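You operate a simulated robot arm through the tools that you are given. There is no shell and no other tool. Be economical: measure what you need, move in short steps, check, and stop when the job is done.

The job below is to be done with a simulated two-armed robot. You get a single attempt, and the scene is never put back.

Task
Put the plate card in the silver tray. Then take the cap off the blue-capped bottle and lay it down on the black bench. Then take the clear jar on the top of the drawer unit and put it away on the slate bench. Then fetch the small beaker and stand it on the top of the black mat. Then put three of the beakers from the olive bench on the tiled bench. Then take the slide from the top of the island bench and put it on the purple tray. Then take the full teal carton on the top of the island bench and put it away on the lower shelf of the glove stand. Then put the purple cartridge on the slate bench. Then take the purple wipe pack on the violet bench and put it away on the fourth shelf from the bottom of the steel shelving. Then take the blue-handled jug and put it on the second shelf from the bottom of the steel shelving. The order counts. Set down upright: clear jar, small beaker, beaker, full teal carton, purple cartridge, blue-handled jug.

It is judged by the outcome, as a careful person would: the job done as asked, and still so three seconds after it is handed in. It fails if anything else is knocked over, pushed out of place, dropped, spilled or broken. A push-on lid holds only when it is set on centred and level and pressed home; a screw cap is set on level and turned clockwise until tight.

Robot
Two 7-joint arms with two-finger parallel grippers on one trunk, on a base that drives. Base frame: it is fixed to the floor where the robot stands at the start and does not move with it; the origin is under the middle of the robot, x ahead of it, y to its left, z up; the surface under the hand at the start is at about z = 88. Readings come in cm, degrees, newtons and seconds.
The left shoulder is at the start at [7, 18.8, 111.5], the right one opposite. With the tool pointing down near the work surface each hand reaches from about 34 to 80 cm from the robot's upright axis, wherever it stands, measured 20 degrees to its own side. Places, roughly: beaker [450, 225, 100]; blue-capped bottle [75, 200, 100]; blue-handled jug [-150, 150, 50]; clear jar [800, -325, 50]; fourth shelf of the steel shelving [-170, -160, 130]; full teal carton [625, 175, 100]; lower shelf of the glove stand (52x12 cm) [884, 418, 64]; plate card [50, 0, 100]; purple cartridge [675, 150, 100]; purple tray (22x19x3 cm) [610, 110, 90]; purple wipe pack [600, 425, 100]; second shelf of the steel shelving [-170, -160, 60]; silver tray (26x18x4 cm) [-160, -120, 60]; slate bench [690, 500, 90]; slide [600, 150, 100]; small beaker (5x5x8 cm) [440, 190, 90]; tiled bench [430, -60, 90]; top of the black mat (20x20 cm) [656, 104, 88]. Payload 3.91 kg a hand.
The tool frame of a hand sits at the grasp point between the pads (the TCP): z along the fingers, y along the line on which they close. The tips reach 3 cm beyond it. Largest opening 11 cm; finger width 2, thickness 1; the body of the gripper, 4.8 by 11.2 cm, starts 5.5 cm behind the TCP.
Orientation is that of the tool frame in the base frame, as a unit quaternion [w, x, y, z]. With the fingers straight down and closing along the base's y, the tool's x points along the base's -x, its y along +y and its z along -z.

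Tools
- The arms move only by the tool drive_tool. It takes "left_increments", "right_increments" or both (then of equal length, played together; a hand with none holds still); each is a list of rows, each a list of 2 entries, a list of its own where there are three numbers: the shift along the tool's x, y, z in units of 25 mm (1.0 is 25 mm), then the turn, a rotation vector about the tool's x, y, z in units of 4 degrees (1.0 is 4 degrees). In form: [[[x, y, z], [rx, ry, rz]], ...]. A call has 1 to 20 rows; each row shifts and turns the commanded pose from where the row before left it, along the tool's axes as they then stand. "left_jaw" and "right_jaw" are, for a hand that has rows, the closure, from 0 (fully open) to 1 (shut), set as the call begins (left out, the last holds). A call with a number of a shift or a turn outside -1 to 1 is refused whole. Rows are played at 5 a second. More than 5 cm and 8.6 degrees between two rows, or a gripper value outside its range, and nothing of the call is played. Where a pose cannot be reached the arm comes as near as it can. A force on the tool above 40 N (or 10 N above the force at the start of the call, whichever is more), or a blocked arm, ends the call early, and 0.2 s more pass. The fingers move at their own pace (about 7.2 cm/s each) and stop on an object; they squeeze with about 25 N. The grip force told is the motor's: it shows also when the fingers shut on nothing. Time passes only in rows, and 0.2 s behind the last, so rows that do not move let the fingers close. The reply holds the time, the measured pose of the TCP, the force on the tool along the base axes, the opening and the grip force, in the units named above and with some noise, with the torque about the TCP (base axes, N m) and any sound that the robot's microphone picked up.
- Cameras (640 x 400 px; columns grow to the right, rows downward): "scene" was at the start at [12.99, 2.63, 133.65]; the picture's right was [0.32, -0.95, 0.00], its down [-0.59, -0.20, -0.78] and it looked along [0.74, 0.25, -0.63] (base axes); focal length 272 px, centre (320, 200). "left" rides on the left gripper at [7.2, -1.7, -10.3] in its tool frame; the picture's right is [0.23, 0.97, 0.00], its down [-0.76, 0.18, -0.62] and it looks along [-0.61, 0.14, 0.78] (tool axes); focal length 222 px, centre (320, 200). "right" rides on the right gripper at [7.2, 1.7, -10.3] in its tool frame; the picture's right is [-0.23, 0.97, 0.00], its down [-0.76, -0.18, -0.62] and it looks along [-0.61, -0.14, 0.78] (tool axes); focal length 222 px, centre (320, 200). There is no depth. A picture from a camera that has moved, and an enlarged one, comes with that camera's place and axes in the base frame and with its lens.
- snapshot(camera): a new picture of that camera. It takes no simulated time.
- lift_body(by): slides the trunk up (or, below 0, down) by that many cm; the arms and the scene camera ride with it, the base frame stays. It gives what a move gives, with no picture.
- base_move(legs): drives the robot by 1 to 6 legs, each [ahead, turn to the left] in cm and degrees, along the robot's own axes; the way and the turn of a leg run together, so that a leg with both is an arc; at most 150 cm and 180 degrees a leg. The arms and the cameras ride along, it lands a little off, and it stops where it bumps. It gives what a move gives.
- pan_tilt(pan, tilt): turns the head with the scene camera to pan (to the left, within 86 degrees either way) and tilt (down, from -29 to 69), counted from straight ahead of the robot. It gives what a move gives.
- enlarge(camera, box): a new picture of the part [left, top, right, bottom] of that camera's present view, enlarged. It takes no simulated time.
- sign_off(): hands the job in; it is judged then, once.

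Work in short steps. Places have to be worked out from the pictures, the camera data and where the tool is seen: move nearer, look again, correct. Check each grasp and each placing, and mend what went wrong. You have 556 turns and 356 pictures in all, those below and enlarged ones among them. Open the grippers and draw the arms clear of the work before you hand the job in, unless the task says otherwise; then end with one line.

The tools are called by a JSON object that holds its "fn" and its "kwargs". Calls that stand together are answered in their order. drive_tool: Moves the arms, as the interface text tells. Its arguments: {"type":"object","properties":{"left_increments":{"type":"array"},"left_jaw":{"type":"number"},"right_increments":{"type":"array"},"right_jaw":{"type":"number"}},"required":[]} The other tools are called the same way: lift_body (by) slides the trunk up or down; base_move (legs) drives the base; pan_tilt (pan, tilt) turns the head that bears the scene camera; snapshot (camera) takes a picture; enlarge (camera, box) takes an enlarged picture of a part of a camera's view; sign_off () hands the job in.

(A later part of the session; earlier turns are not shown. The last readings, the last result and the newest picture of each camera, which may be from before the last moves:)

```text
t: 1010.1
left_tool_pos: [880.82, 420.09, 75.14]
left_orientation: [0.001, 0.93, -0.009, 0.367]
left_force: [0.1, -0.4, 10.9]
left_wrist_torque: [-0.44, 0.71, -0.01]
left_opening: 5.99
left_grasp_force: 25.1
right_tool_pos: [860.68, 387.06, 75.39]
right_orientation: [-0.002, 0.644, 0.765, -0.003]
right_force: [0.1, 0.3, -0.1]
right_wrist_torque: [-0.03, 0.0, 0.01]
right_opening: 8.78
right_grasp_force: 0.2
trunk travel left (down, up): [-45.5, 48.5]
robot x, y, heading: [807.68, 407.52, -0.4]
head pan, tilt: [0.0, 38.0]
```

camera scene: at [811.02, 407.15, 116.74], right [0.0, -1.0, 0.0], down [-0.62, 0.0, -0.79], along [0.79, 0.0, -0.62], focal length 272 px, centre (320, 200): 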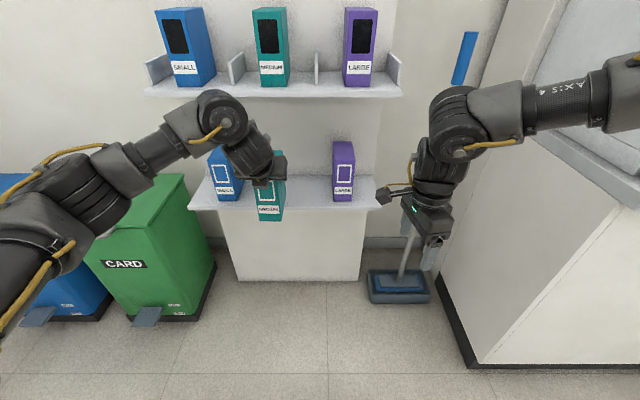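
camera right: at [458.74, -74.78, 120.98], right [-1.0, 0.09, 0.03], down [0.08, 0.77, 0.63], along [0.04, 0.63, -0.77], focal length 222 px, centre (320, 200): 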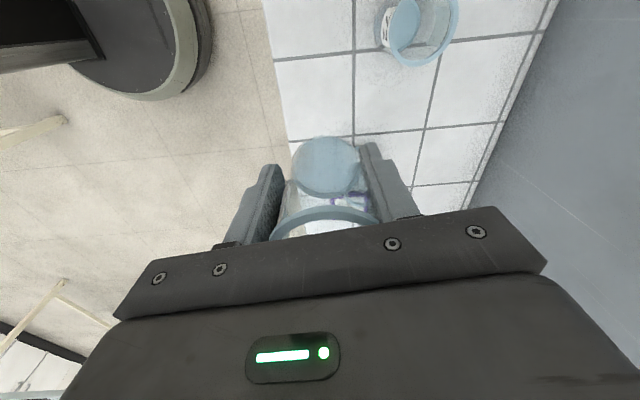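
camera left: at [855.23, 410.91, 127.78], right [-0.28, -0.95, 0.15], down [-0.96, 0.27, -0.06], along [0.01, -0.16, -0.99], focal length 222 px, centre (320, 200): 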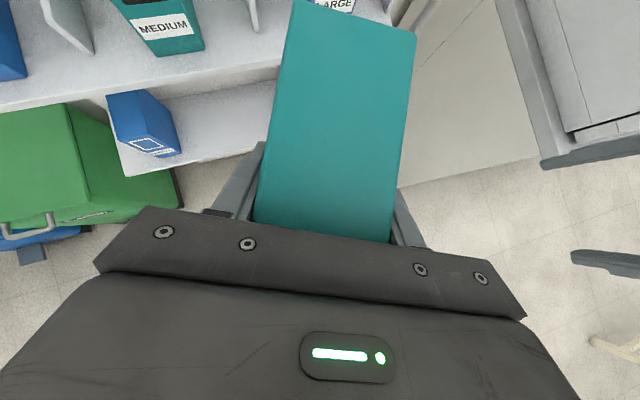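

Contact. Open, back out along the tool axis and then drive back.

{"fn": "drive_tool", "kwargs": {"left_increments": [[[0, 0, 0], [0, 0, 0]], [[0, 0, 0], [0, 0, 0]], [[0, 0, -0.5], [0, 0, 0]], [[-0.2, 0, -0.9], [0, 0, 0]], [[-0.3, 0, -0.9], [0, 0, 0]], [[-0.5, 0, -0.8], [0, 0, 0]], [[-0.5, 0, -0.8], [0, 0, 0]]], "left_jaw": 0.15}}

{"fn": "base_move", "kwargs": {"legs": [[-30, 0]]}}

{"fn": "snapshot", "kwargs": {"camera": "scene"}}

```text
t: 1011.7
left_tool_pos: [871.44, 420.2, 79.67]
left_orientation: [-0.001, 0.931, -0.009, 0.365]
left_force: [-0.9, -0.4, 0.6]
left_wrist_torque: [-0.03, 0.0, 0.02]
left_opening: 9.33
left_grasp_force: 0.1
right_tool_pos: [860.72, 387.07, 75.34]
right_orientation: [-0.002, 0.643, 0.766, -0.004]
right_force: [0.2, 0.2, -0.1]
right_wrist_torque: [-0.03, 0.02, 0.03]
right_opening: 8.81
right_grasp_force: 0.1
trunk travel left (down, up): [-45.5, 48.5]
robot x, y, heading: [807.51, 407.09, -0.2]
head pan, tilt: [0.0, 38.0]
```

```text
t: 1013.7
left_tool_pos: [841.94, 420.1, 79.59]
left_orientation: [0.001, 0.931, -0.011, 0.365]
left_force: [0.3, -0.3, -0.1]
left_wrist_torque: [0.01, -0.02, -0.02]
left_opening: 9.34
left_grasp_force: 0.0
right_tool_pos: [831.02, 387.0, 75.41]
right_orientation: [-0.002, 0.645, 0.764, -0.004]
right_force: [-0.4, -0.5, 0.8]
right_wrist_torque: [0.02, -0.01, 0.0]
right_opening: 8.8
right_grasp_force: 0.0
trunk travel left (down, up): [-45.5, 48.5]
robot x, y, heading: [778.14, 407.7, -0.7]
head pan, tilt: [0.0, 38.0]
```

```text
108 pictures are left
camera scene: at [791.55, 407.19, 116.78], right [-0.01, -1.0, 0.0], down [-0.62, 0.01, -0.79], along [0.79, -0.01, -0.62], focal length 272 px, centre (320, 200)
```

scene: 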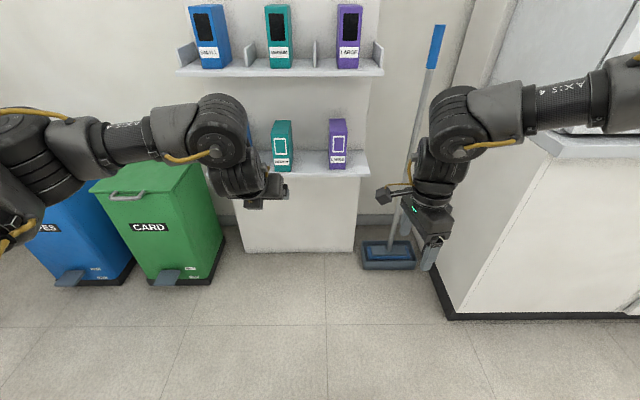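

Carton stands on the lower shelf. Raise the trunk, straighten the left tool, and go for the purple cartridge from the island's far side.

{"fn": "lift_body", "kwargs": {"by": 36}}

{"fn": "drive_tool", "kwargs": {"left_increments": [[[0, 0, 0], [0, -1, 0]], [[0, 0, 0], [0, -1, 0]], [[0, 0, 0], [0, -1, 0]], [[0, 0, 0], [0, -1, 0]], [[0, 0, 0], [0, -1, 0]], [[0, 0, 0], [0, -1, 0]], [[0, 0, 0], [0, -1, 0]], [[0, 0, 0], [0, -1, 0]], [[0, 0, 0], [0, -1, 0]], [[0, 0, 0], [0, -1, 0]], [[0, 0, 0], [0, -0.7, 0]]]}}

{"fn": "base_move", "kwargs": {"legs": [[-10, 0], [0, -89.5], [150, 0], [102, 0], [0, -90]]}}

{"fn": "snapshot", "kwargs": {"camera": "scene"}}

```text
t: 1017.2
left_tool_pos: [842.14, 420.14, 115.52]
left_orientation: [0.0, 0.931, -0.011, 0.365]
left_force: [-0.2, 0.1, -0.6]
left_wrist_torque: [0.03, -0.03, 0.0]
left_opening: 9.34
left_grasp_force: 0.0
right_tool_pos: [830.95, 386.91, 111.29]
right_orientation: [-0.002, 0.645, 0.764, -0.004]
right_force: [0.3, -0.4, 0.0]
right_wrist_torque: [-0.01, -0.01, 0.02]
right_opening: 8.8
right_grasp_force: 0.0
trunk travel left (down, up): [-81.5, 12.5]
robot x, y, heading: [777.92, 407.48, -0.3]
head pan, tilt: [0.0, 38.0]
```

```text
t: 1019.6
left_tool_pos: [842.29, 419.95, 115.62]
left_orientation: [-0.005, 1.0, -0.01, 0.0]
left_force: [-0.3, 0.9, 0.6]
left_wrist_torque: [0.02, -0.01, -0.02]
left_opening: 9.35
left_grasp_force: 0.0
right_tool_pos: [830.98, 386.87, 111.4]
right_orientation: [-0.003, 0.645, 0.764, -0.004]
right_force: [-0.2, 0.5, 0.4]
right_wrist_torque: [0.01, 0.0, 0.0]
right_opening: 8.81
right_grasp_force: 0.0
trunk travel left (down, up): [-81.5, 12.5]
robot x, y, heading: [778.16, 407.79, -0.6]
head pan, tilt: [0.0, 38.0]
```

```text
t: 1040.2
left_tool_pos: [711.94, 139.82, 115.65]
left_orientation: [0.0, -0.016, 1.0, -0.003]
left_force: [0.3, -1.0, -0.8]
left_wrist_torque: [0.02, 0.0, 0.02]
left_opening: 9.34
left_grasp_force: 0.0
right_tool_pos: [721.32, 173.32, 111.19]
right_orientation: [-0.004, 0.78, -0.625, 0.002]
right_force: [0.1, -0.2, 0.4]
right_wrist_torque: [-0.02, 0.01, -0.02]
right_opening: 8.8
right_grasp_force: 0.0
trunk travel left (down, up): [-81.5, 12.5]
robot x, y, heading: [775.01, 155.88, -177.3]
head pan, tilt: [0.0, 38.0]
```

```text
107 pictures are left
camera scene: at [761.29, 155.02, 152.76], right [-0.04, 1.0, 0.0], down [0.62, 0.03, -0.79], along [-0.79, -0.04, -0.62], focal length 272 px, centre (320, 200)
```

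scene: 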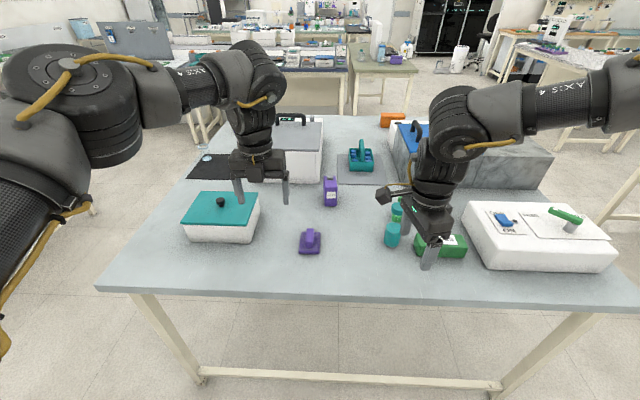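

{"fn": "enlarge", "kwargs": {"camera": "scene", "box": [270, 140, 430, 270]}}

```text
3.08 times, centred on (350, 205) of scene
camera zoom: at [761.29, 155.02, 152.76], right [-0.04, 1.0, 0.0], down [0.62, 0.03, -0.79], along [-0.79, -0.04, -0.62], focal length 838 px, centre (228, 185)
```

zoom: 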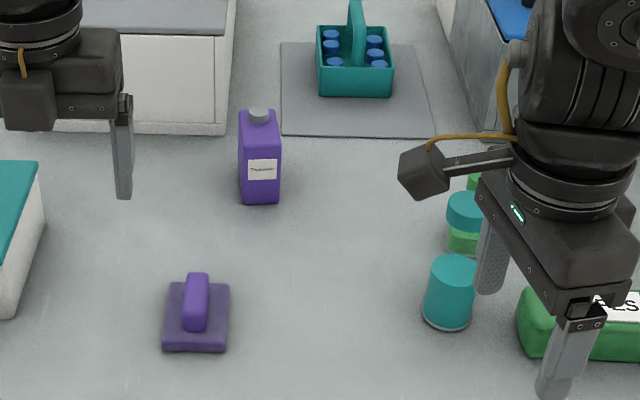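

The purple cartridge (with grey cap) stands at ≈[679.5, 155.2]. Drive 25 cm closer and look with the left camera.

{"fn": "base_move", "kwargs": {"legs": [[24, 0]]}}

{"fn": "drive_tool", "kwargs": {"left_increments": [[[0.3, 0.95, 0], [0, 0, 0]], [[0.3, 0.95, 0], [0, 0, 0]], [[0.3, 0.95, 0], [0, 0, 0]], [[0.3, 0.95, 0], [0, 0, 0]], [[0.3, 0.95, 0], [0, 0, 0]], [[0.3, 0.95, 0], [0, 0, 0]], [[0, 0.8, 0], [0, 0, 0]]], "left_jaw": 0.2}}

{"fn": "snapshot", "kwargs": {"camera": "left"}}

```text
t: 1042.0
left_tool_pos: [687.99, 138.5, 115.61]
left_orientation: [-0.001, -0.018, 1.0, -0.003]
left_force: [0.1, -0.7, 1.0]
left_wrist_torque: [0.0, 0.01, 0.02]
left_opening: 9.35
left_grasp_force: 0.0
right_tool_pos: [697.3, 171.92, 111.54]
right_orientation: [-0.004, 0.782, -0.623, 0.001]
right_force: [0.7, 0.1, -0.4]
right_wrist_torque: [-0.01, 0.0, 0.0]
right_opening: 8.83
right_grasp_force: 0.1
trunk travel left (down, up): [-81.5, 12.5]
robot x, y, heading: [750.78, 155.04, -177.0]
head pan, tilt: [0.0, 38.0]
```

```text
t: 1043.6
left_tool_pos: [686.39, 153.34, 114.96]
left_orientation: [-0.001, -0.018, 1.0, -0.003]
left_force: [0.4, 0.9, -0.2]
left_wrist_torque: [-0.02, -0.01, 0.0]
left_opening: 8.8
left_grasp_force: 0.1
left hand out of reach, approached as far as the arm can: row 5, 6, 7
right_tool_pos: [697.1, 172.05, 111.35]
right_orientation: [-0.004, 0.782, -0.624, 0.002]
right_force: [0.8, 0.8, -0.1]
right_wrist_torque: [-0.02, 0.01, -0.01]
right_opening: 8.8
right_grasp_force: 0.1
trunk travel left (down, up): [-81.5, 12.5]
robot x, y, heading: [750.87, 154.57, -177.2]
head pan, tilt: [0.0, 38.0]
```

```text
105 pictures are left
camera left: at [679.26, 151.42, 125.39], right [-0.26, 0.96, -0.01], down [0.76, 0.21, 0.62], along [0.6, 0.16, -0.78], focal length 222 px, centre (320, 200)
```

left: 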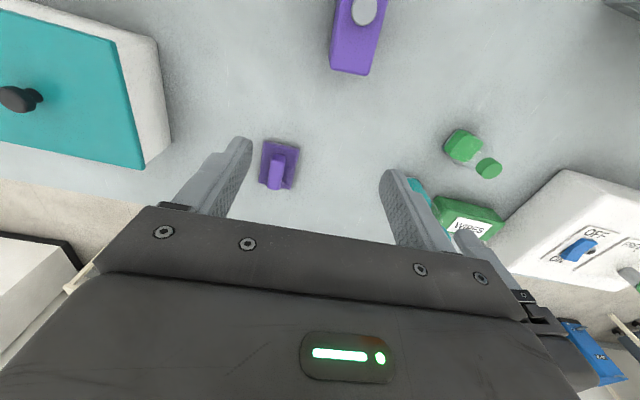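

Cartridge at [678, 154.6]. Turn the base 18° right so it lies on the left arm's side.

{"fn": "base_move", "kwargs": {"legs": [[0, -18]]}}

```text
t: 1045.0
left_tool_pos: [689.01, 173.6, 114.94]
left_orientation: [-0.001, 0.141, 0.99, -0.002]
left_force: [0.6, -0.3, -0.3]
left_wrist_torque: [-0.04, 0.0, -0.03]
left_opening: 8.8
left_grasp_force: 0.0
right_tool_pos: [705.14, 187.89, 111.38]
right_orientation: [0.005, -0.673, 0.74, -0.003]
right_force: [0.8, -0.6, 0.6]
right_wrist_torque: [0.0, -0.03, 0.01]
right_opening: 8.81
right_grasp_force: 0.0
trunk travel left (down, up): [-81.5, 12.5]
robot x, y, heading: [751.38, 155.03, 164.5]
head pan, tilt: [0.0, 38.0]
```

{"fn": "drive_tool", "kwargs": {"left_increments": [[[0.23, -0.945, 0], [0, 0, 0]], [[0.23, -0.945, 0], [0, 0, 0]], [[0.23, -0.945, 0], [0, 0, 0]], [[0.23, -0.945, 0], [0, 0, 0]], [[0.23, -0.945, 0], [0, 0, 0]], [[0.23, -0.945, 0], [0, 0, 0]], [[0.23, -0.945, 0], [0, 0, 0]], [[0.23, -0.945, 0], [0, 0, 0]], [[0.23, -0.945, 0], [0, 0, 0]], [[0, 0, 0], [0, 0, -1]], [[0, 0, 0], [0, 0, -1]], [[0, 0, 0], [0, 0, -1]], [[0, 0, 0], [0, 0, -1]], [[0, 0, 0], [0, 0, -1]], [[0, 0, 0], [0, 0, -0.8]]]}}

{"fn": "snapshot", "kwargs": {"camera": "left"}}

```text
t: 1048.2
left_tool_pos: [678.95, 154.97, 114.95]
left_orientation: [-0.002, -0.062, 0.998, -0.002]
left_force: [0.0, 0.6, 1.1]
left_wrist_torque: [-0.02, -0.02, -0.03]
left_opening: 8.82
left_grasp_force: 0.1
left hand out of reach, approached as far as the arm can: row 9
right_tool_pos: [705.32, 188.04, 111.23]
right_orientation: [0.004, -0.673, 0.739, -0.003]
right_force: [-1.0, 0.0, -0.5]
right_wrist_torque: [0.01, 0.0, -0.01]
right_opening: 8.8
right_grasp_force: 0.0
trunk travel left (down, up): [-81.5, 12.5]
robot x, y, heading: [751.04, 154.62, 164.3]
head pan, tilt: [0.0, 38.0]
```

```text
104 pictures are left
camera left: at [672.08, 152.42, 125.37], right [-0.35, 0.94, 0.0], down [0.74, 0.27, 0.62], along [0.58, 0.21, -0.79], focal length 222 px, centre (320, 200)
```

left: 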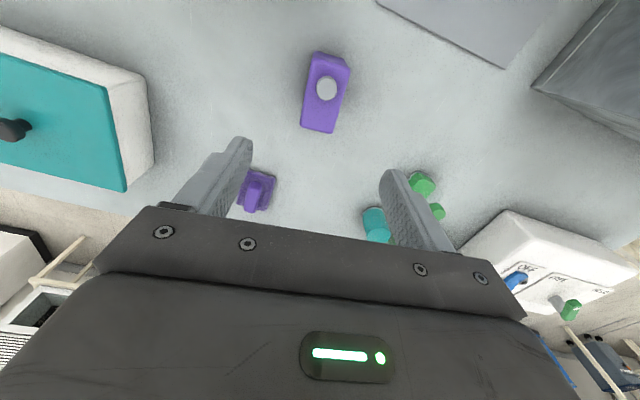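

{"fn": "drive_tool", "kwargs": {"left_increments": [[[0, 0, 0.95], [0, 0, 0]], [[0.2, 0, 0.95], [0, 0, 0]], [[0.2, 0, 0.95], [0, 0, 0]], [[0.2, 0, 0.95], [0, 0, 0]], [[0.2, 0, 0.9], [0, 0, 0]]]}}

{"fn": "snapshot", "kwargs": {"camera": "left"}}

```text
t: 1049.4
left_tool_pos: [677.25, 154.47, 103.1]
left_orientation: [-0.003, -0.061, 0.998, -0.002]
left_force: [0.2, -0.9, -0.3]
left_wrist_torque: [0.01, -0.04, -0.04]
left_opening: 8.79
left_grasp_force: 0.0
right_tool_pos: [705.16, 188.06, 111.35]
right_orientation: [0.004, -0.673, 0.74, -0.004]
right_force: [-0.5, -0.1, 0.0]
right_wrist_torque: [-0.03, 0.02, 0.0]
right_opening: 8.79
right_grasp_force: 0.0
trunk travel left (down, up): [-81.5, 12.5]
robot x, y, heading: [750.98, 154.76, 164.4]
head pan, tilt: [0.0, 38.0]
```

```text
103 pictures are left
camera left: at [670.26, 151.91, 113.59], right [-0.34, 0.94, 0.0], down [0.74, 0.27, 0.62], along [0.58, 0.21, -0.79], focal length 222 px, centre (320, 200)
```

left: 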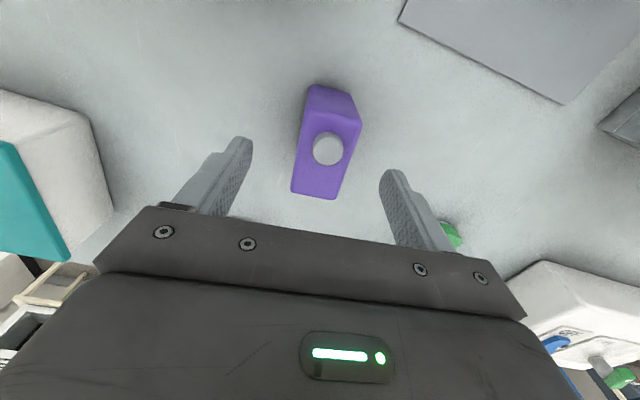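

{"fn": "drive_tool", "kwargs": {"left_increments": [[[0.6, 0, 0.4], [0, 0, 0]], [[0, 0, 0.9], [0, 0, 0]], [[0, 0, 0.9], [0, 0, 0]], [[0, 0, 0.3], [0, 0, 0]]]}}

{"fn": "drive_tool", "kwargs": {"left_increments": [[[0, 0, 0], [0, 0, 0]], [[0, 0, 0], [0, 0, 0]], [[0, 0, 0], [0, 0, 0]], [[0, 0, 0], [0, 0, 0]], [[0, 0, -0.5], [0, 0, 0]], [[0, 0, -1], [0, 0, 0]], [[0, 0, -1], [0, 0, 0]]], "left_jaw": 1}}

{"fn": "snapshot", "kwargs": {"camera": "left"}}

```text
t: 1050.4
left_tool_pos: [677.89, 154.89, 98.06]
left_orientation: [-0.003, -0.061, 0.998, -0.002]
left_force: [0.0, -0.3, 1.0]
left_wrist_torque: [-0.01, -0.01, 0.03]
left_opening: 8.8
left_grasp_force: 0.1
left hand out of reach, approached as far as the arm can: row 1, 3
right_tool_pos: [705.31, 187.95, 111.45]
right_orientation: [0.004, -0.673, 0.74, -0.003]
right_force: [0.0, -0.5, 0.8]
right_wrist_torque: [-0.02, 0.03, 0.05]
right_opening: 8.79
right_grasp_force: 0.1
trunk travel left (down, up): [-81.5, 12.5]
robot x, y, heading: [750.93, 154.51, 164.5]
head pan, tilt: [0.0, 38.0]
```

```text
t: 1052.0
left_tool_pos: [677.66, 154.85, 104.39]
left_orientation: [-0.003, -0.061, 0.998, -0.001]
left_force: [-0.4, -0.1, -1.4]
left_wrist_torque: [0.01, 0.02, -0.03]
left_opening: 4.56
left_grasp_force: 24.8
right_tool_pos: [705.36, 188.04, 111.38]
right_orientation: [0.003, -0.673, 0.739, -0.002]
right_force: [-0.4, -0.2, 0.1]
right_wrist_torque: [-0.02, -0.02, -0.02]
right_opening: 8.78
right_grasp_force: 0.1
trunk travel left (down, up): [-81.5, 12.5]
robot x, y, heading: [751.09, 154.62, 164.5]
head pan, tilt: [0.0, 38.0]
```

```text
102 pictures are left
camera left: at [670.82, 152.24, 114.82], right [-0.34, 0.94, 0.0], down [0.74, 0.27, 0.62], along [0.58, 0.21, -0.79], focal length 222 px, centre (320, 200)
```

left: 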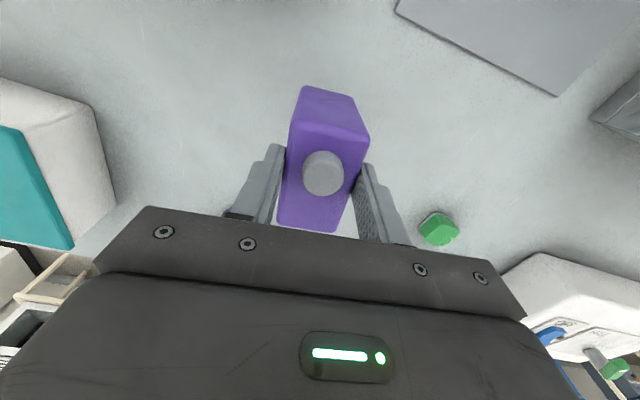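

Cartridge held. Raise, and drive to the slate bench.

{"fn": "drive_tool", "kwargs": {"left_increments": [[[0, 0, -1], [0, 0, 0]], [[0, 0, -1], [0, 0, 0]], [[0, 0, -1], [0, 0, 0]], [[0, 0, -1], [0, 0, 0]]]}}

{"fn": "lift_body", "kwargs": {"by": 10}}

{"fn": "base_move", "kwargs": {"legs": [[-24, 0], [0, -74], [150, 0], [150, 0], [35, 0], [0, 90]]}}

{"fn": "snapshot", "kwargs": {"camera": "scene"}}

```text
t: 1053.0
left_tool_pos: [678.5, 155.05, 114.12]
left_orientation: [-0.003, -0.061, 0.998, -0.003]
left_force: [-0.1, 0.4, -1.6]
left_wrist_torque: [0.0, 0.01, 0.0]
left_opening: 4.55
left_grasp_force: 25.3
right_tool_pos: [705.45, 188.07, 111.31]
right_orientation: [0.003, -0.673, 0.739, -0.002]
right_force: [0.9, 0.5, -0.6]
right_wrist_torque: [0.01, 0.01, 0.01]
right_opening: 8.79
right_grasp_force: 0.0
trunk travel left (down, up): [-81.5, 12.5]
robot x, y, heading: [750.97, 154.35, 164.3]
head pan, tilt: [0.0, 38.0]
```

```text
t: 1054.4
left_tool_pos: [678.45, 155.04, 124.14]
left_orientation: [-0.003, -0.061, 0.998, -0.002]
left_force: [0.2, 0.7, -1.9]
left_wrist_torque: [0.02, -0.02, 0.0]
left_opening: 4.57
left_grasp_force: 25.0
right_tool_pos: [705.24, 188.17, 121.4]
right_orientation: [0.004, -0.673, 0.74, -0.003]
right_force: [-0.6, -0.1, 0.6]
right_wrist_torque: [0.0, 0.01, -0.03]
right_opening: 8.79
right_grasp_force: 0.1
trunk travel left (down, up): [-91.5, 2.5]
robot x, y, heading: [751.09, 154.74, 164.8]
head pan, tilt: [0.0, 38.0]
```

```text
t: 1079.1
left_tool_pos: [696.78, 458.81, 124.15]
left_orientation: [-0.002, -0.229, 0.974, -0.003]
left_force: [0.2, 0.5, -1.8]
left_wrist_torque: [-0.02, -0.02, -0.03]
left_opening: 4.56
left_grasp_force: 25.1
right_tool_pos: [711.11, 498.95, 121.34]
right_orientation: [-0.003, 0.788, -0.616, 0.002]
right_force: [-0.9, 0.0, 0.1]
right_wrist_torque: [-0.02, 0.0, 0.0]
right_opening: 8.8
right_grasp_force: 0.0
trunk travel left (down, up): [-91.5, 2.5]
robot x, y, heading: [764.99, 482.42, -176.1]
head pan, tilt: [0.0, 38.0]
```

```text
101 pictures are left
camera scene: at [751.58, 481.55, 162.76], right [-0.07, 1.0, 0.0], down [0.61, 0.04, -0.79], along [-0.79, -0.05, -0.62], focal length 272 px, centre (320, 200)
```

scene: 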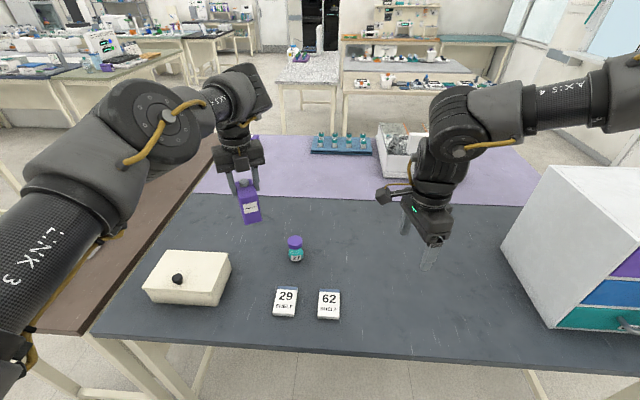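

Drive 15 cm closer so the cartridge is above free slate at ≈[682, 458], then lower.

{"fn": "base_move", "kwargs": {"legs": [[14, 0]]}}

{"fn": "lift_body", "kwargs": {"by": -12}}

{"fn": "drive_tool", "kwargs": {"left_increments": [[[0, 0, 0.9], [0, 0, 0]], [[0, 0, 0.9], [0, 0, 0]], [[0, 0, 0.9], [0, 0, 0]]]}}

{"fn": "snapshot", "kwargs": {"camera": "scene"}}

```text
t: 1080.5
left_tool_pos: [683.16, 458.3, 124.79]
left_orientation: [-0.006, -0.225, 0.974, -0.001]
left_force: [-0.3, 0.3, -2.5]
left_wrist_torque: [0.05, -0.05, 0.04]
left_opening: 4.55
left_grasp_force: 25.1
right_tool_pos: [698.2, 498.3, 121.69]
right_orientation: [-0.002, 0.787, -0.617, -0.001]
right_force: [-0.1, -0.2, -1.5]
right_wrist_torque: [0.0, 0.0, -0.02]
right_opening: 8.81
right_grasp_force: 0.1
trunk travel left (down, up): [-91.5, 2.5]
robot x, y, heading: [751.36, 481.45, -176.4]
head pan, tilt: [0.0, 38.0]
```

```text
t: 1082.0
left_tool_pos: [683.19, 458.38, 112.97]
left_orientation: [-0.006, -0.225, 0.974, -0.001]
left_force: [0.0, -0.3, -2.1]
left_wrist_torque: [-0.01, 0.01, 0.0]
left_opening: 4.56
left_grasp_force: 25.0
right_tool_pos: [698.31, 498.28, 109.81]
right_orientation: [-0.001, 0.788, -0.616, -0.001]
right_force: [0.4, 0.3, -0.2]
right_wrist_torque: [-0.01, 0.02, 0.01]
right_opening: 8.81
right_grasp_force: 0.1
trunk travel left (down, up): [-79.5, 14.5]
robot x, y, heading: [751.67, 481.62, -176.1]
head pan, tilt: [0.0, 38.0]
```

```text
t: 1082.8
left_tool_pos: [682.83, 458.07, 106.01]
left_orientation: [-0.004, -0.225, 0.974, -0.002]
left_force: [0.3, -0.4, -2.0]
left_wrist_torque: [-0.01, 0.01, 0.0]
left_opening: 4.55
left_grasp_force: 25.4
right_tool_pos: [698.09, 498.22, 109.68]
right_orientation: [-0.001, 0.787, -0.617, 0.0]
right_force: [0.0, -0.3, -0.5]
right_wrist_torque: [0.0, 0.01, -0.02]
right_opening: 8.8
right_grasp_force: 0.0
trunk travel left (down, up): [-79.5, 14.5]
robot x, y, heading: [751.53, 481.5, -176.3]
head pan, tilt: [0.0, 38.0]
```

```text
100 pictures are left
camera scene: at [737.46, 480.61, 150.75], right [-0.06, 1.0, 0.0], down [0.62, 0.04, -0.79], along [-0.79, -0.05, -0.62], focal length 272 px, centre (320, 200)
```

scene: 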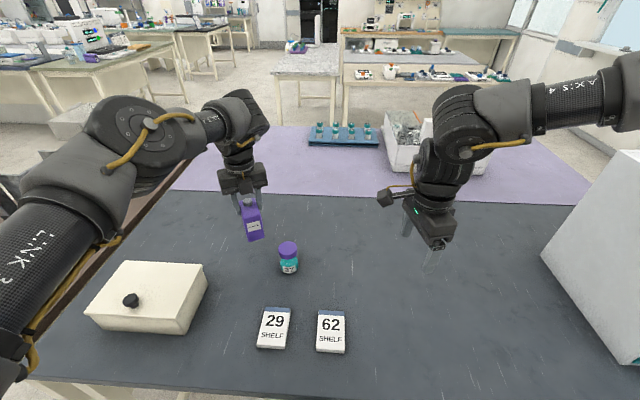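

{"fn": "drive_tool", "kwargs": {"left_increments": [[[0, 0, 0.9], [0, 0, 0]], [[0, 0, 0.9], [0, 0, 0]], [[0, 0, 0.7], [0, 0, 0]], [[0, 0, 0.3], [0, 0, 0]], [[0, 0, 0.15], [0, 0, 0]]]}}

{"fn": "drive_tool", "kwargs": {"left_increments": [[[0, 0, 0.12], [0, 0, 0]], [[0, 0, 0.12], [0, 0, 0]], [[0, 0, 0.1], [0, 0, 0]]]}}

```text
t: 1084.0
left_tool_pos: [682.99, 458.33, 98.78]
left_orientation: [-0.005, -0.225, 0.974, -0.001]
left_force: [0.0, 0.8, -1.4]
left_wrist_torque: [0.02, 0.01, 0.01]
left_opening: 4.56
left_grasp_force: 25.5
right_tool_pos: [698.08, 498.25, 109.67]
right_orientation: [-0.002, 0.787, -0.617, -0.001]
right_force: [-1.1, -0.2, -0.8]
right_wrist_torque: [-0.04, 0.02, 0.02]
right_opening: 8.81
right_grasp_force: 0.0
trunk travel left (down, up): [-79.5, 14.5]
robot x, y, heading: [751.25, 481.57, -176.6]
head pan, tilt: [0.0, 38.0]
```

```text
t: 1084.8
left_tool_pos: [682.97, 458.16, 98.14]
left_orientation: [-0.007, -0.226, 0.974, -0.001]
left_force: [0.9, -1.7, 7.3]
left_wrist_torque: [0.0, -0.41, -0.11]
left_opening: 4.56
left_grasp_force: 25.0
right_tool_pos: [698.28, 498.23, 109.78]
right_orientation: [-0.001, 0.788, -0.616, -0.001]
right_force: [-0.3, 0.2, 0.1]
right_wrist_torque: [-0.02, -0.02, 0.02]
right_opening: 8.79
right_grasp_force: 0.0
trunk travel left (down, up): [-79.5, 14.5]
robot x, y, heading: [751.35, 481.93, -176.6]
head pan, tilt: [0.0, 38.0]
```

Contact. Release, rise, and check.

{"fn": "drive_tool", "kwargs": {"left_increments": [[[0, 0, 0], [0, 0, 0]], [[0, 0, 0], [0, 0, 0]], [[0, 0, -0.6], [0, 0, 0]], [[0, 0, -1], [0, 0, 0]], [[0, 0, -1], [0, 0, 0]], [[0, 0, -1], [0, 0, 0]], [[0, 0, -1], [0, 0, 0]], [[0, 0, -1], [0, 0, 0]], [[0, 0, -1], [0, 0, 0]]], "left_jaw": 0.25}}

{"fn": "enlarge", "kwargs": {"camera": "scene", "box": [180, 130, 380, 290]}}

```text
t: 1086.8
left_tool_pos: [683.46, 458.29, 114.5]
left_orientation: [-0.006, -0.225, 0.974, -0.001]
left_force: [-0.8, -0.4, 0.1]
left_wrist_torque: [-0.03, 0.02, 0.01]
left_opening: 8.22
left_grasp_force: 0.0
right_tool_pos: [698.27, 498.27, 109.7]
right_orientation: [-0.002, 0.787, -0.617, -0.001]
right_force: [-0.6, -0.2, 0.4]
right_wrist_torque: [-0.03, 0.0, -0.01]
right_opening: 8.78
right_grasp_force: 0.0
trunk travel left (down, up): [-79.5, 14.5]
robot x, y, heading: [751.3, 481.32, -176.3]
head pan, tilt: [0.0, 38.0]
```

```text
2.50 times, centred on (280, 210) of scene
camera zoom: at [737.7, 480.69, 150.77], right [-0.06, 1.0, 0.0], down [0.61, 0.04, -0.79], along [-0.79, -0.05, -0.62], focal length 681 px, centre (420, 175)
```

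zoom: 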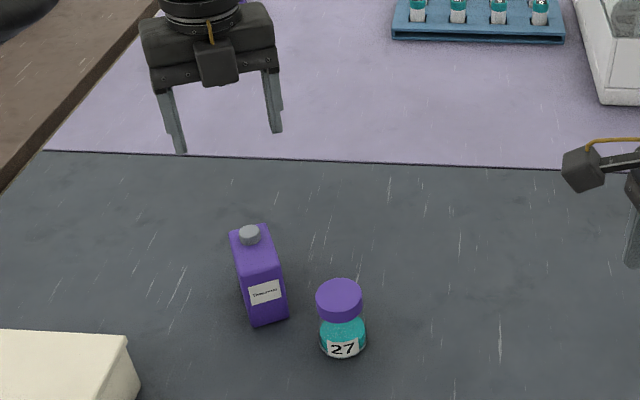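

Cartridge placed. Now the purple wipe pack on the violet bench: drive round to (540, 425) facing +x.

{"fn": "base_move", "kwargs": {"legs": [[0, 86.5], [150, 0], [26, 0], [0, -90], [150, 0], [62, 0]]}}

{"fn": "base_move", "kwargs": {"legs": [[0, -90], [120, 0], [0, -90]]}}

{"fn": "snapshot", "kwargs": {"camera": "scene"}}

```text
t: 1113.5
left_tool_pos: [476.71, 282.9, 114.49]
left_orientation: [-0.006, -0.197, 0.98, -0.002]
left_force: [0.5, 0.0, 0.0]
left_wrist_torque: [-0.03, 0.01, 0.0]
left_opening: 8.24
left_grasp_force: 0.1
right_tool_pos: [494.0, 321.98, 109.69]
right_orientation: [-0.001, 0.769, -0.639, -0.002]
right_force: [0.2, 0.7, -0.1]
right_wrist_torque: [0.01, 0.02, 0.0]
right_opening: 8.82
right_grasp_force: 0.0
trunk travel left (down, up): [-79.5, 14.5]
robot x, y, heading: [546.22, 302.13, -179.9]
head pan, tilt: [0.0, 38.0]
```

```text
t: 1127.2
left_tool_pos: [618.87, 435.81, 114.46]
left_orientation: [-0.001, 0.984, 0.178, 0.005]
left_force: [-0.7, 0.5, -0.1]
left_wrist_torque: [0.02, 0.0, -0.01]
left_opening: 8.26
left_grasp_force: 0.0
right_tool_pos: [600.29, 397.44, 109.71]
right_orientation: [0.001, 0.653, 0.758, -0.002]
right_force: [0.1, -0.9, -0.5]
right_wrist_torque: [0.02, 0.03, 0.01]
right_opening: 8.77
right_grasp_force: 0.1
trunk travel left (down, up): [-79.5, 14.5]
robot x, y, heading: [548.72, 419.1, -1.5]
head pan, tilt: [0.0, 38.0]
```

```text
98 pictures are left
camera scene: at [562.31, 418.44, 150.76], right [-0.03, -1.0, 0.0], down [-0.62, 0.02, -0.79], along [0.79, -0.02, -0.62], focal length 272 px, centre (320, 200)
```

scene: 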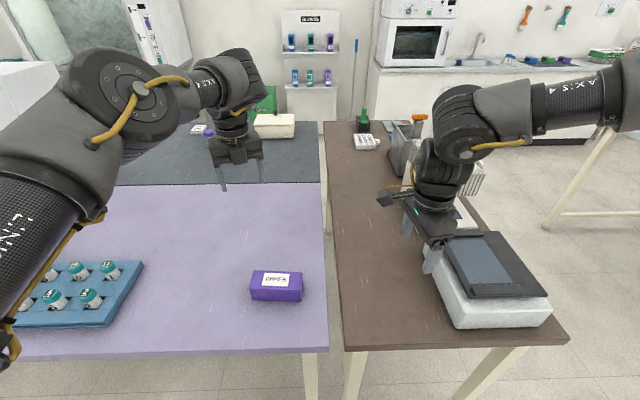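

{"fn": "enlarge", "kwargs": {"camera": "scene", "box": [220, 240, 330, 330]}}

```text
4.44 times, centred on (275, 285) of scene
camera zoom: at [562.31, 418.44, 150.76], right [-0.03, -1.0, 0.0], down [-0.62, 0.02, -0.79], along [0.79, -0.02, -0.62], focal length 1211 px, centre (520, -178)
```

zoom: 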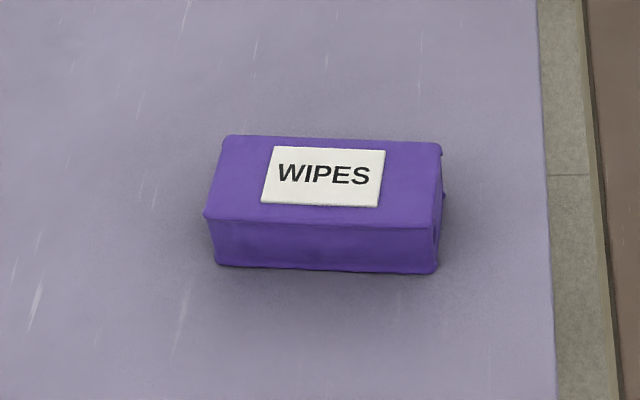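

Pack: x 601–607, y 422–435, z 88–92.4. Back the base 8 cm, then yaw the left to close along x and tilt it 36° pointing right.

{"fn": "base_move", "kwargs": {"legs": [[-8, 0]]}}

{"fn": "drive_tool", "kwargs": {"left_increments": [[[0, 0, 0], [0, 0, 1]], [[0, 0, 0], [0, 0, 1]], [[0, 0, 0], [0, 0, 1]], [[0, 0, 0], [0, 0, 1]], [[0, 0, 0], [0, 0, 1]], [[0, 0, 0], [0, 0, 1]], [[0, 0, 0], [0, 0, 1]], [[0, 0, 0], [0, 0, 1]], [[0, 0, 0], [0, 0, 1]], [[0, 0, 0], [0, 0, 1]], [[0, 0, 0], [0, 0, 1]], [[0, 0, 0], [0, 0, 1]], [[0, 0, 0], [0, 0, 1]], [[0, 0, 0], [0, 0, 1]], [[0, 0, 0], [0, 0, 1]], [[0, 0, 0], [0, 0, 1]], [[0, 0, 0], [0, 0, 1]], [[0, 0, 0], [0, 0, 1]], [[0, 0, 0], [0, 0, 1]], [[0, 0, 0], [0, 0, 1]]]}}

{"fn": "drive_tool", "kwargs": {"left_increments": [[[0, 0, 0], [0, 0, 1]], [[0, 0, 0], [0, 0, 1]], [[0, 0, 0], [0, 0, 1]], [[0, 0, 0], [0, 0, 1]], [[0, 0, 0], [0, 0, 1]], [[0, 0, 0], [0, 0, 1]], [[0, 0, 0], [0, 0, 1]], [[0, 0, 0], [0, 1, 0.6]], [[0, 0, 0], [0, 1, 0]], [[0, 0, 0], [0, 1, 0]], [[0, 0, 0], [0, 1, 0]], [[0, 0, 0], [0, 1, 0]], [[0, 0, 0], [0, 1, 0]], [[0, 0, 0], [0, 1, 0]], [[0, 0, 0], [0, 1, 0]], [[0, 0, 0], [0, 1, 0]]], "left_jaw": 0.15}}

{"fn": "snapshot", "kwargs": {"camera": "left"}}

```text
t: 1128.3
left_tool_pos: [611.92, 436.11, 113.8]
left_orientation: [-0.002, 0.984, 0.179, 0.0]
left_force: [0.4, 0.1, -0.4]
left_wrist_torque: [0.04, 0.0, 0.0]
left_opening: 8.22
left_grasp_force: 0.2
right_tool_pos: [593.01, 397.45, 109.24]
right_orientation: [-0.002, 0.653, 0.758, -0.005]
right_force: [-1.2, -0.3, 0.8]
right_wrist_torque: [0.01, -0.04, -0.01]
right_opening: 8.79
right_grasp_force: 0.1
trunk travel left (down, up): [-79.5, 14.5]
robot x, y, heading: [540.51, 419.23, -1.6]
head pan, tilt: [0.0, 38.0]
```

```text
t: 1132.5
left_tool_pos: [610.49, 436.11, 114.53]
left_orientation: [-0.006, 0.868, -0.496, 0.005]
left_force: [-0.1, -0.8, 0.4]
left_wrist_torque: [-0.06, 0.0, 0.03]
left_opening: 8.25
left_grasp_force: 0.1
right_tool_pos: [591.83, 397.6, 109.96]
right_orientation: [0.002, 0.653, 0.757, -0.001]
right_force: [0.5, 0.3, 0.9]
right_wrist_torque: [-0.02, 0.02, -0.02]
right_opening: 8.77
right_grasp_force: 0.0
trunk travel left (down, up): [-79.5, 14.5]
robot x, y, heading: [540.49, 418.98, -1.9]
head pan, tilt: [0.0, 38.0]
```

```text
t: 1135.9
left_tool_pos: [610.55, 436.28, 114.48]
left_orientation: [-0.213, -0.672, 0.673, -0.223]
left_force: [0.5, 0.6, 1.0]
left_wrist_torque: [-0.01, -0.02, -0.01]
left_opening: 9.35
left_grasp_force: 0.0
right_tool_pos: [591.78, 397.71, 109.75]
right_orientation: [0.001, 0.653, 0.758, -0.001]
right_force: [0.5, -1.2, 1.0]
right_wrist_torque: [0.02, -0.01, 0.0]
right_opening: 8.79
right_grasp_force: 0.2
trunk travel left (down, up): [-79.5, 14.5]
robot x, y, heading: [540.53, 419.51, -1.7]
head pan, tilt: [0.0, 38.0]
```

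```text
96 pictures are left
camera left: at [612.08, 436.34, 127.17], right [-0.97, -0.19, 0.12], down [-0.18, 0.98, 0.06], along [-0.13, 0.03, -0.99], focal length 222 px, centre (320, 200)
```

left: 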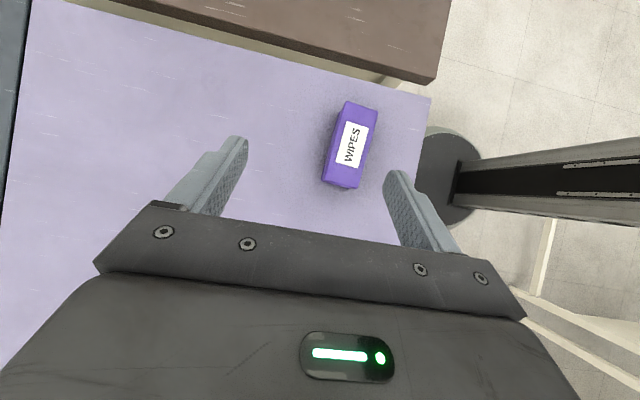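

{"fn": "drive_tool", "kwargs": {"left_increments": [[[-0.55, 0.46, 0.87], [0, 0, 0]], [[-0.55, 0.46, 0.87], [0, 0, 0]], [[-0.55, 0.46, 0.87], [0, 0, 0]], [[-0.55, 0.46, 0.87], [0, 0, 0]], [[-0.55, 0.46, 0.87], [0, 0, 0]], [[-0.55, 0.46, 0.87], [0, 0, 0]]]}}

{"fn": "snapshot", "kwargs": {"camera": "left"}}

```text
t: 1137.3
left_tool_pos: [603.8, 435.05, 98.96]
left_orientation: [-0.211, -0.673, 0.674, -0.221]
left_force: [-0.3, -1.1, -0.5]
left_wrist_torque: [-0.04, 0.01, 0.01]
left_opening: 9.35
left_grasp_force: 0.1
right_tool_pos: [591.92, 397.56, 109.77]
right_orientation: [0.001, 0.653, 0.757, -0.001]
right_force: [0.0, 0.1, 0.4]
right_wrist_torque: [-0.03, 0.0, 0.0]
right_opening: 8.78
right_grasp_force: 0.0
trunk travel left (down, up): [-79.5, 14.5]
robot x, y, heading: [540.4, 419.24, -1.7]
head pan, tilt: [0.0, 38.0]
```

```text
95 pictures are left
camera left: at [605.34, 435.16, 111.61], right [-0.97, -0.19, 0.12], down [-0.18, 0.98, 0.06], along [-0.13, 0.04, -0.99], focal length 222 px, centre (320, 200)
```

left: 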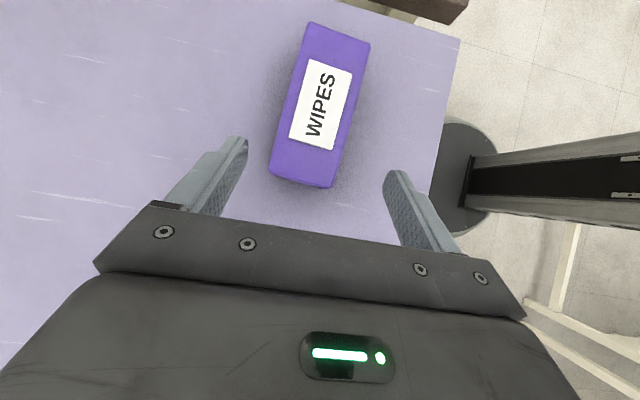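

{"fn": "drive_tool", "kwargs": {"left_increments": [[[0, -0.1, 0.95], [0, 0, 0]], [[0, 0, 0.95], [0, 0, 0]], [[0, 0, 0.95], [0, 0, 0]], [[0, 0, 0.95], [0, 0, 0]]]}}

{"fn": "drive_tool", "kwargs": {"left_increments": [[[0, 0, 0], [0, 0, 0]], [[0, 0, 0], [0, 0, 0]], [[0, 0, 0], [0, 0, 0]], [[0, 0, 0], [0, 0, 0]], [[0.3, 0, -0.4], [0, 0, 0]], [[0.58, 0, -0.8], [0, 0, 0]], [[0.58, 0, -0.8], [0, 0, 0]]], "left_jaw": 1}}

{"fn": "snapshot", "kwargs": {"camera": "scene"}}

```text
t: 1138.3
left_tool_pos: [604.11, 429.54, 91.47]
left_orientation: [-0.212, -0.672, 0.674, -0.223]
left_force: [0.1, 1.1, 0.1]
left_wrist_torque: [0.01, -0.06, 0.01]
left_opening: 9.36
left_grasp_force: 0.0
right_tool_pos: [591.84, 397.61, 109.86]
right_orientation: [0.001, 0.652, 0.758, -0.001]
right_force: [0.2, -0.3, -0.2]
right_wrist_torque: [-0.02, 0.01, 0.01]
right_opening: 8.79
right_grasp_force: 0.1
trunk travel left (down, up): [-79.5, 14.5]
robot x, y, heading: [540.39, 419.18, -1.6]
head pan, tilt: [0.0, 38.0]
```

```text
t: 1139.9
left_tool_pos: [604.21, 429.49, 97.6]
left_orientation: [-0.212, -0.673, 0.673, -0.222]
left_force: [-0.1, -0.2, -3.5]
left_wrist_torque: [0.04, 0.02, -0.01]
left_opening: 6.01
left_grasp_force: 24.9
right_tool_pos: [591.69, 397.53, 109.84]
right_orientation: [0.001, 0.653, 0.758, -0.001]
right_force: [0.6, 0.8, -0.1]
right_wrist_torque: [0.02, -0.03, -0.01]
right_opening: 8.77
right_grasp_force: 0.1
trunk travel left (down, up): [-79.5, 14.5]
robot x, y, heading: [540.7, 419.0, -1.9]
head pan, tilt: [0.0, 38.0]
```

```text
94 pictures are left
camera scene: at [554.03, 418.67, 150.76], right [-0.03, -1.0, 0.0], down [-0.62, 0.02, -0.79], along [0.79, -0.02, -0.62], focal length 272 px, centre (320, 200)
```

scene: 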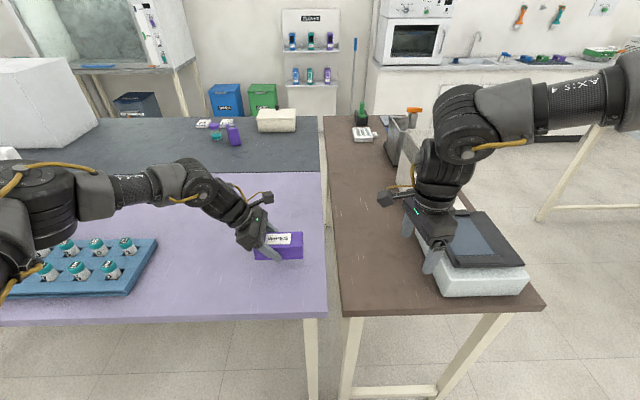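

Pack held. Raise it, back off, and yaw the tool to point forward.

{"fn": "drive_tool", "kwargs": {"left_increments": [[[0.58, 0, -0.8], [0, 0, 0]], [[0.58, 0, -0.8], [0, 0, 0]], [[0.58, 0, -0.8], [0, 0, 0]], [[0.58, 0, -0.8], [0, 0, 0]], [[0.58, 0, -0.8], [0, 0, 0]], [[0.58, 0, -0.8], [0, 0, 0]]]}}

{"fn": "base_move", "kwargs": {"legs": [[-25, 0]]}}

{"fn": "drive_tool", "kwargs": {"left_increments": [[[0, 0, 0], [0.58, 0, -0.8]], [[0, 0, 0], [0.58, 0, -0.8]], [[0, 0, 0], [0.58, 0, -0.8]], [[0, 0, 0], [0.58, 0, -0.8]], [[0, 0, 0], [0.58, 0, -0.8]], [[0, 0, 0], [0.58, 0, -0.8]], [[0, 0, 0], [0.58, 0, -0.8]], [[0, 0, 0], [0.58, 0, -0.8]], [[0, 0, 0], [0.58, 0, -0.8]], [[0, 0, 0], [0.58, 0, -0.8]], [[0, 0, 0], [0.58, 0, -0.8]], [[0, 0, 0], [0.58, 0, -0.8]], [[0, 0, 0], [0.58, 0, -0.8]], [[0, 0, 0], [0.58, 0, -0.8]], [[0, 0, 0], [0.58, 0, -0.8]], [[0, 0, 0], [0.58, 0, -0.8]], [[0, 0, 0], [0.58, 0, -0.8]], [[0, 0, 0], [0.58, 0, -0.8]], [[0, 0, 0], [0.58, 0, -0.8]], [[0, 0, 0], [0.58, 0, -0.8]]]}}

{"fn": "snapshot", "kwargs": {"camera": "scene"}}

```text
t: 1141.3
left_tool_pos: [603.88, 429.72, 112.3]
left_orientation: [-0.212, -0.672, 0.674, -0.222]
left_force: [0.1, 0.2, -2.1]
left_wrist_torque: [0.07, -0.01, -0.02]
left_opening: 5.96
left_grasp_force: 25.3
right_tool_pos: [591.81, 397.59, 109.91]
right_orientation: [0.003, 0.652, 0.758, -0.001]
right_force: [0.8, -0.3, -1.2]
right_wrist_torque: [0.06, 0.01, 0.0]
right_opening: 8.79
right_grasp_force: 0.0
trunk travel left (down, up): [-79.5, 14.5]
robot x, y, heading: [540.47, 418.9, -1.3]
head pan, tilt: [0.0, 38.0]
```

```text
t: 1143.1
left_tool_pos: [579.45, 430.12, 112.16]
left_orientation: [-0.212, -0.672, 0.675, -0.221]
left_force: [0.7, 0.3, -2.1]
left_wrist_torque: [0.06, 0.03, -0.01]
left_opening: 5.99
left_grasp_force: 25.2
right_tool_pos: [567.01, 398.24, 109.82]
right_orientation: [0.001, 0.655, 0.755, -0.002]
right_force: [0.0, 0.0, -0.4]
right_wrist_torque: [-0.01, 0.01, -0.02]
right_opening: 8.8
right_grasp_force: 0.0
trunk travel left (down, up): [-79.5, 14.5]
robot x, y, heading: [515.33, 419.89, -2.2]
head pan, tilt: [0.0, 38.0]
```

```text
t: 1147.3
left_tool_pos: [579.19, 430.03, 112.32]
left_orientation: [0.027, 0.945, -0.092, 0.312]
left_force: [0.8, 0.4, -3.4]
left_wrist_torque: [0.01, 0.02, 0.01]
left_opening: 5.95
left_grasp_force: 24.8
right_tool_pos: [567.07, 398.14, 109.79]
right_orientation: [0.002, 0.656, 0.755, -0.002]
right_force: [0.0, 0.2, -0.6]
right_wrist_torque: [0.0, -0.02, 0.03]
right_opening: 8.82
right_grasp_force: 0.0
trunk travel left (down, up): [-79.5, 14.5]
robot x, y, heading: [515.35, 420.03, -1.9]
head pan, tilt: [0.0, 38.0]
```

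```text
93 pictures are left
camera scene: at [529.36, 419.34, 150.76], right [-0.04, -1.0, 0.0], down [-0.62, 0.02, -0.79], along [0.79, -0.03, -0.62], focal length 272 px, centre (320, 200)
```

scene: 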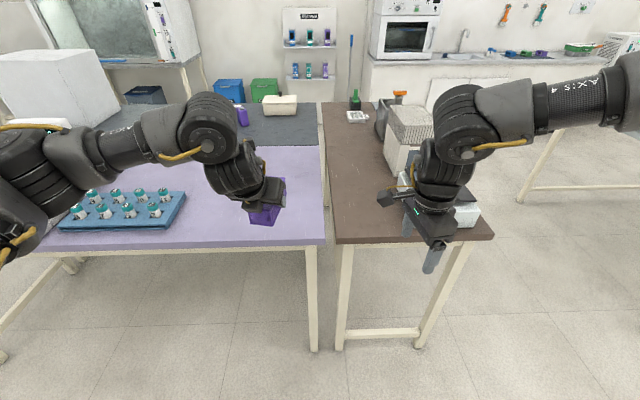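

Now travel back: to the main aisle (y≈290) and west.

{"fn": "base_move", "kwargs": {"legs": [[0, -88], [130, 0], [0, -90], [150, 0], [150, 0]]}}

{"fn": "base_move", "kwargs": {"legs": [[150, 0], [115, 0]]}}

```text
t: 1175.5
left_tool_pos: [146.87, 307.89, 112.36]
left_orientation: [-0.312, 0.125, 0.941, 0.038]
left_force: [-0.3, 0.9, -3.1]
left_wrist_torque: [-0.01, -0.03, 0.06]
left_opening: 6.01
left_grasp_force: 24.5
right_tool_pos: [161.32, 338.86, 109.94]
right_orientation: [0.0, 0.733, -0.681, -0.002]
right_force: [0.4, 0.2, 0.1]
right_wrist_torque: [0.0, 0.01, -0.01]
right_opening: 8.78
right_grasp_force: 0.1
trunk travel left (down, up): [-79.5, 14.5]
robot x, y, heading: [210.7, 313.69, 173.9]
head pan, tilt: [0.0, 38.0]
```

```text
t: 1187.2
left_tool_pos: [-95.68, 334.61, 114.25]
left_orientation: [-0.333, 0.121, 0.933, 0.055]
left_force: [-1.5, 0.6, -3.1]
left_wrist_torque: [-0.06, -0.1, -0.02]
left_opening: 5.96
left_grasp_force: 25.0
right_tool_pos: [-81.37, 365.19, 111.26]
right_orientation: [0.013, 0.734, -0.678, -0.018]
right_force: [0.5, 0.5, -1.3]
right_wrist_torque: [-0.01, -0.03, 0.03]
right_opening: 8.81
right_grasp_force: 0.1
trunk travel left (down, up): [-79.5, 14.5]
robot x, y, heading: [-35.6, 340.12, 174.4]
head pan, tilt: [0.0, 38.0]
stopped in leg 2: the robot was blocked; the commanded pose is now the measured one
```

Blocked near the white drum on the floor. Look down ahead.

{"fn": "pan_tilt", "kwargs": {"pan": 0, "tilt": 55}}

{"fn": "snapshot", "kwargs": {"camera": "scene"}}

```text
t: 1188.0
left_tool_pos: [-96.49, 333.83, 113.86]
left_orientation: [-0.328, 0.122, 0.936, 0.038]
left_force: [0.5, -1.0, -2.7]
left_wrist_torque: [-0.01, -0.05, -0.02]
left_opening: 5.97
left_grasp_force: 25.3
right_tool_pos: [-82.2, 365.09, 111.12]
right_orientation: [0.01, 0.734, -0.679, -0.016]
right_force: [0.9, 0.0, 0.4]
right_wrist_torque: [0.02, 0.07, -0.04]
right_opening: 8.82
right_grasp_force: 0.0
trunk travel left (down, up): [-79.5, 14.5]
robot x, y, heading: [-35.34, 340.03, 174.1]
head pan, tilt: [0.0, 55.0]
```

```text
92 pictures are left
camera scene: at [-46.79, 341.26, 148.5], right [0.1, 0.99, 0.0], down [0.81, -0.08, -0.58], along [-0.58, 0.06, -0.81], focal length 272 px, centre (320, 200)
```

scene: 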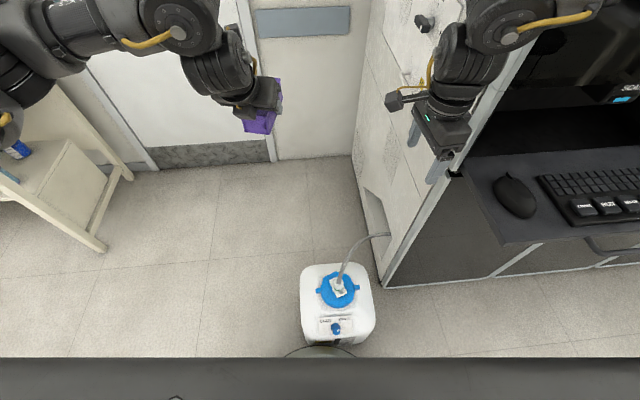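

The drum wasn't noticeably moved. Back off and go down the left aisle toward the steel shelving.

{"fn": "base_move", "kwargs": {"legs": [[-14, 0], [0, 93], [150, 0], [150, 0], [125, 0], [0, -88]]}}

{"fn": "pan_tilt", "kwargs": {"pan": 15, "tilt": 8}}

{"fn": "snapshot", "kwargs": {"camera": "scene"}}

```text
t: 1216.9
left_tool_pos: [-109.79, -97.33, 113.28]
left_orientation: [-0.325, 0.078, 0.942, 0.025]
left_force: [-0.9, 0.9, -2.2]
left_wrist_torque: [-0.01, -0.04, 0.0]
left_opening: 6.01
left_grasp_force: 25.1
right_tool_pos: [-98.19, -64.89, 110.75]
right_orientation: [0.007, 0.764, -0.645, -0.01]
right_force: [-0.1, 0.3, -0.2]
right_wrist_torque: [0.01, 0.01, 0.03]
right_opening: 8.8
right_grasp_force: 0.1
trunk travel left (down, up): [-79.5, 14.5]
robot x, y, heading: [-48.87, -85.57, 179.4]
head pan, tilt: [0.0, 55.0]
```

```text
t: 1218.0
left_tool_pos: [-109.81, -97.15, 113.34]
left_orientation: [-0.325, 0.079, 0.942, 0.025]
left_force: [-0.2, -0.2, -3.2]
left_wrist_torque: [-0.04, -0.02, 0.01]
left_opening: 5.99
left_grasp_force: 24.8
right_tool_pos: [-98.29, -64.89, 110.6]
right_orientation: [0.008, 0.764, -0.645, -0.01]
right_force: [0.0, 0.4, -0.4]
right_wrist_torque: [-0.02, 0.02, -0.01]
right_opening: 8.81
right_grasp_force: 0.0
trunk travel left (down, up): [-79.5, 14.5]
robot x, y, heading: [-48.45, -85.74, 179.3]
head pan, tilt: [15.0, 8.0]
```

```text
91 pictures are left
camera scene: at [-62.84, -87.81, 155.55], right [-0.25, 0.97, 0.0], down [0.14, 0.04, -0.99], along [-0.96, -0.25, -0.14], focal length 272 px, centre (320, 200)
```

scene: 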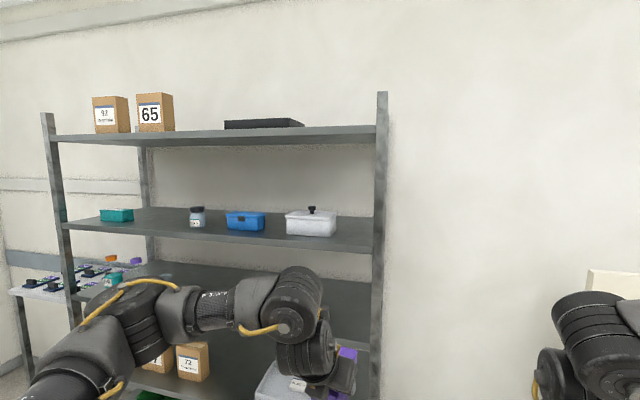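

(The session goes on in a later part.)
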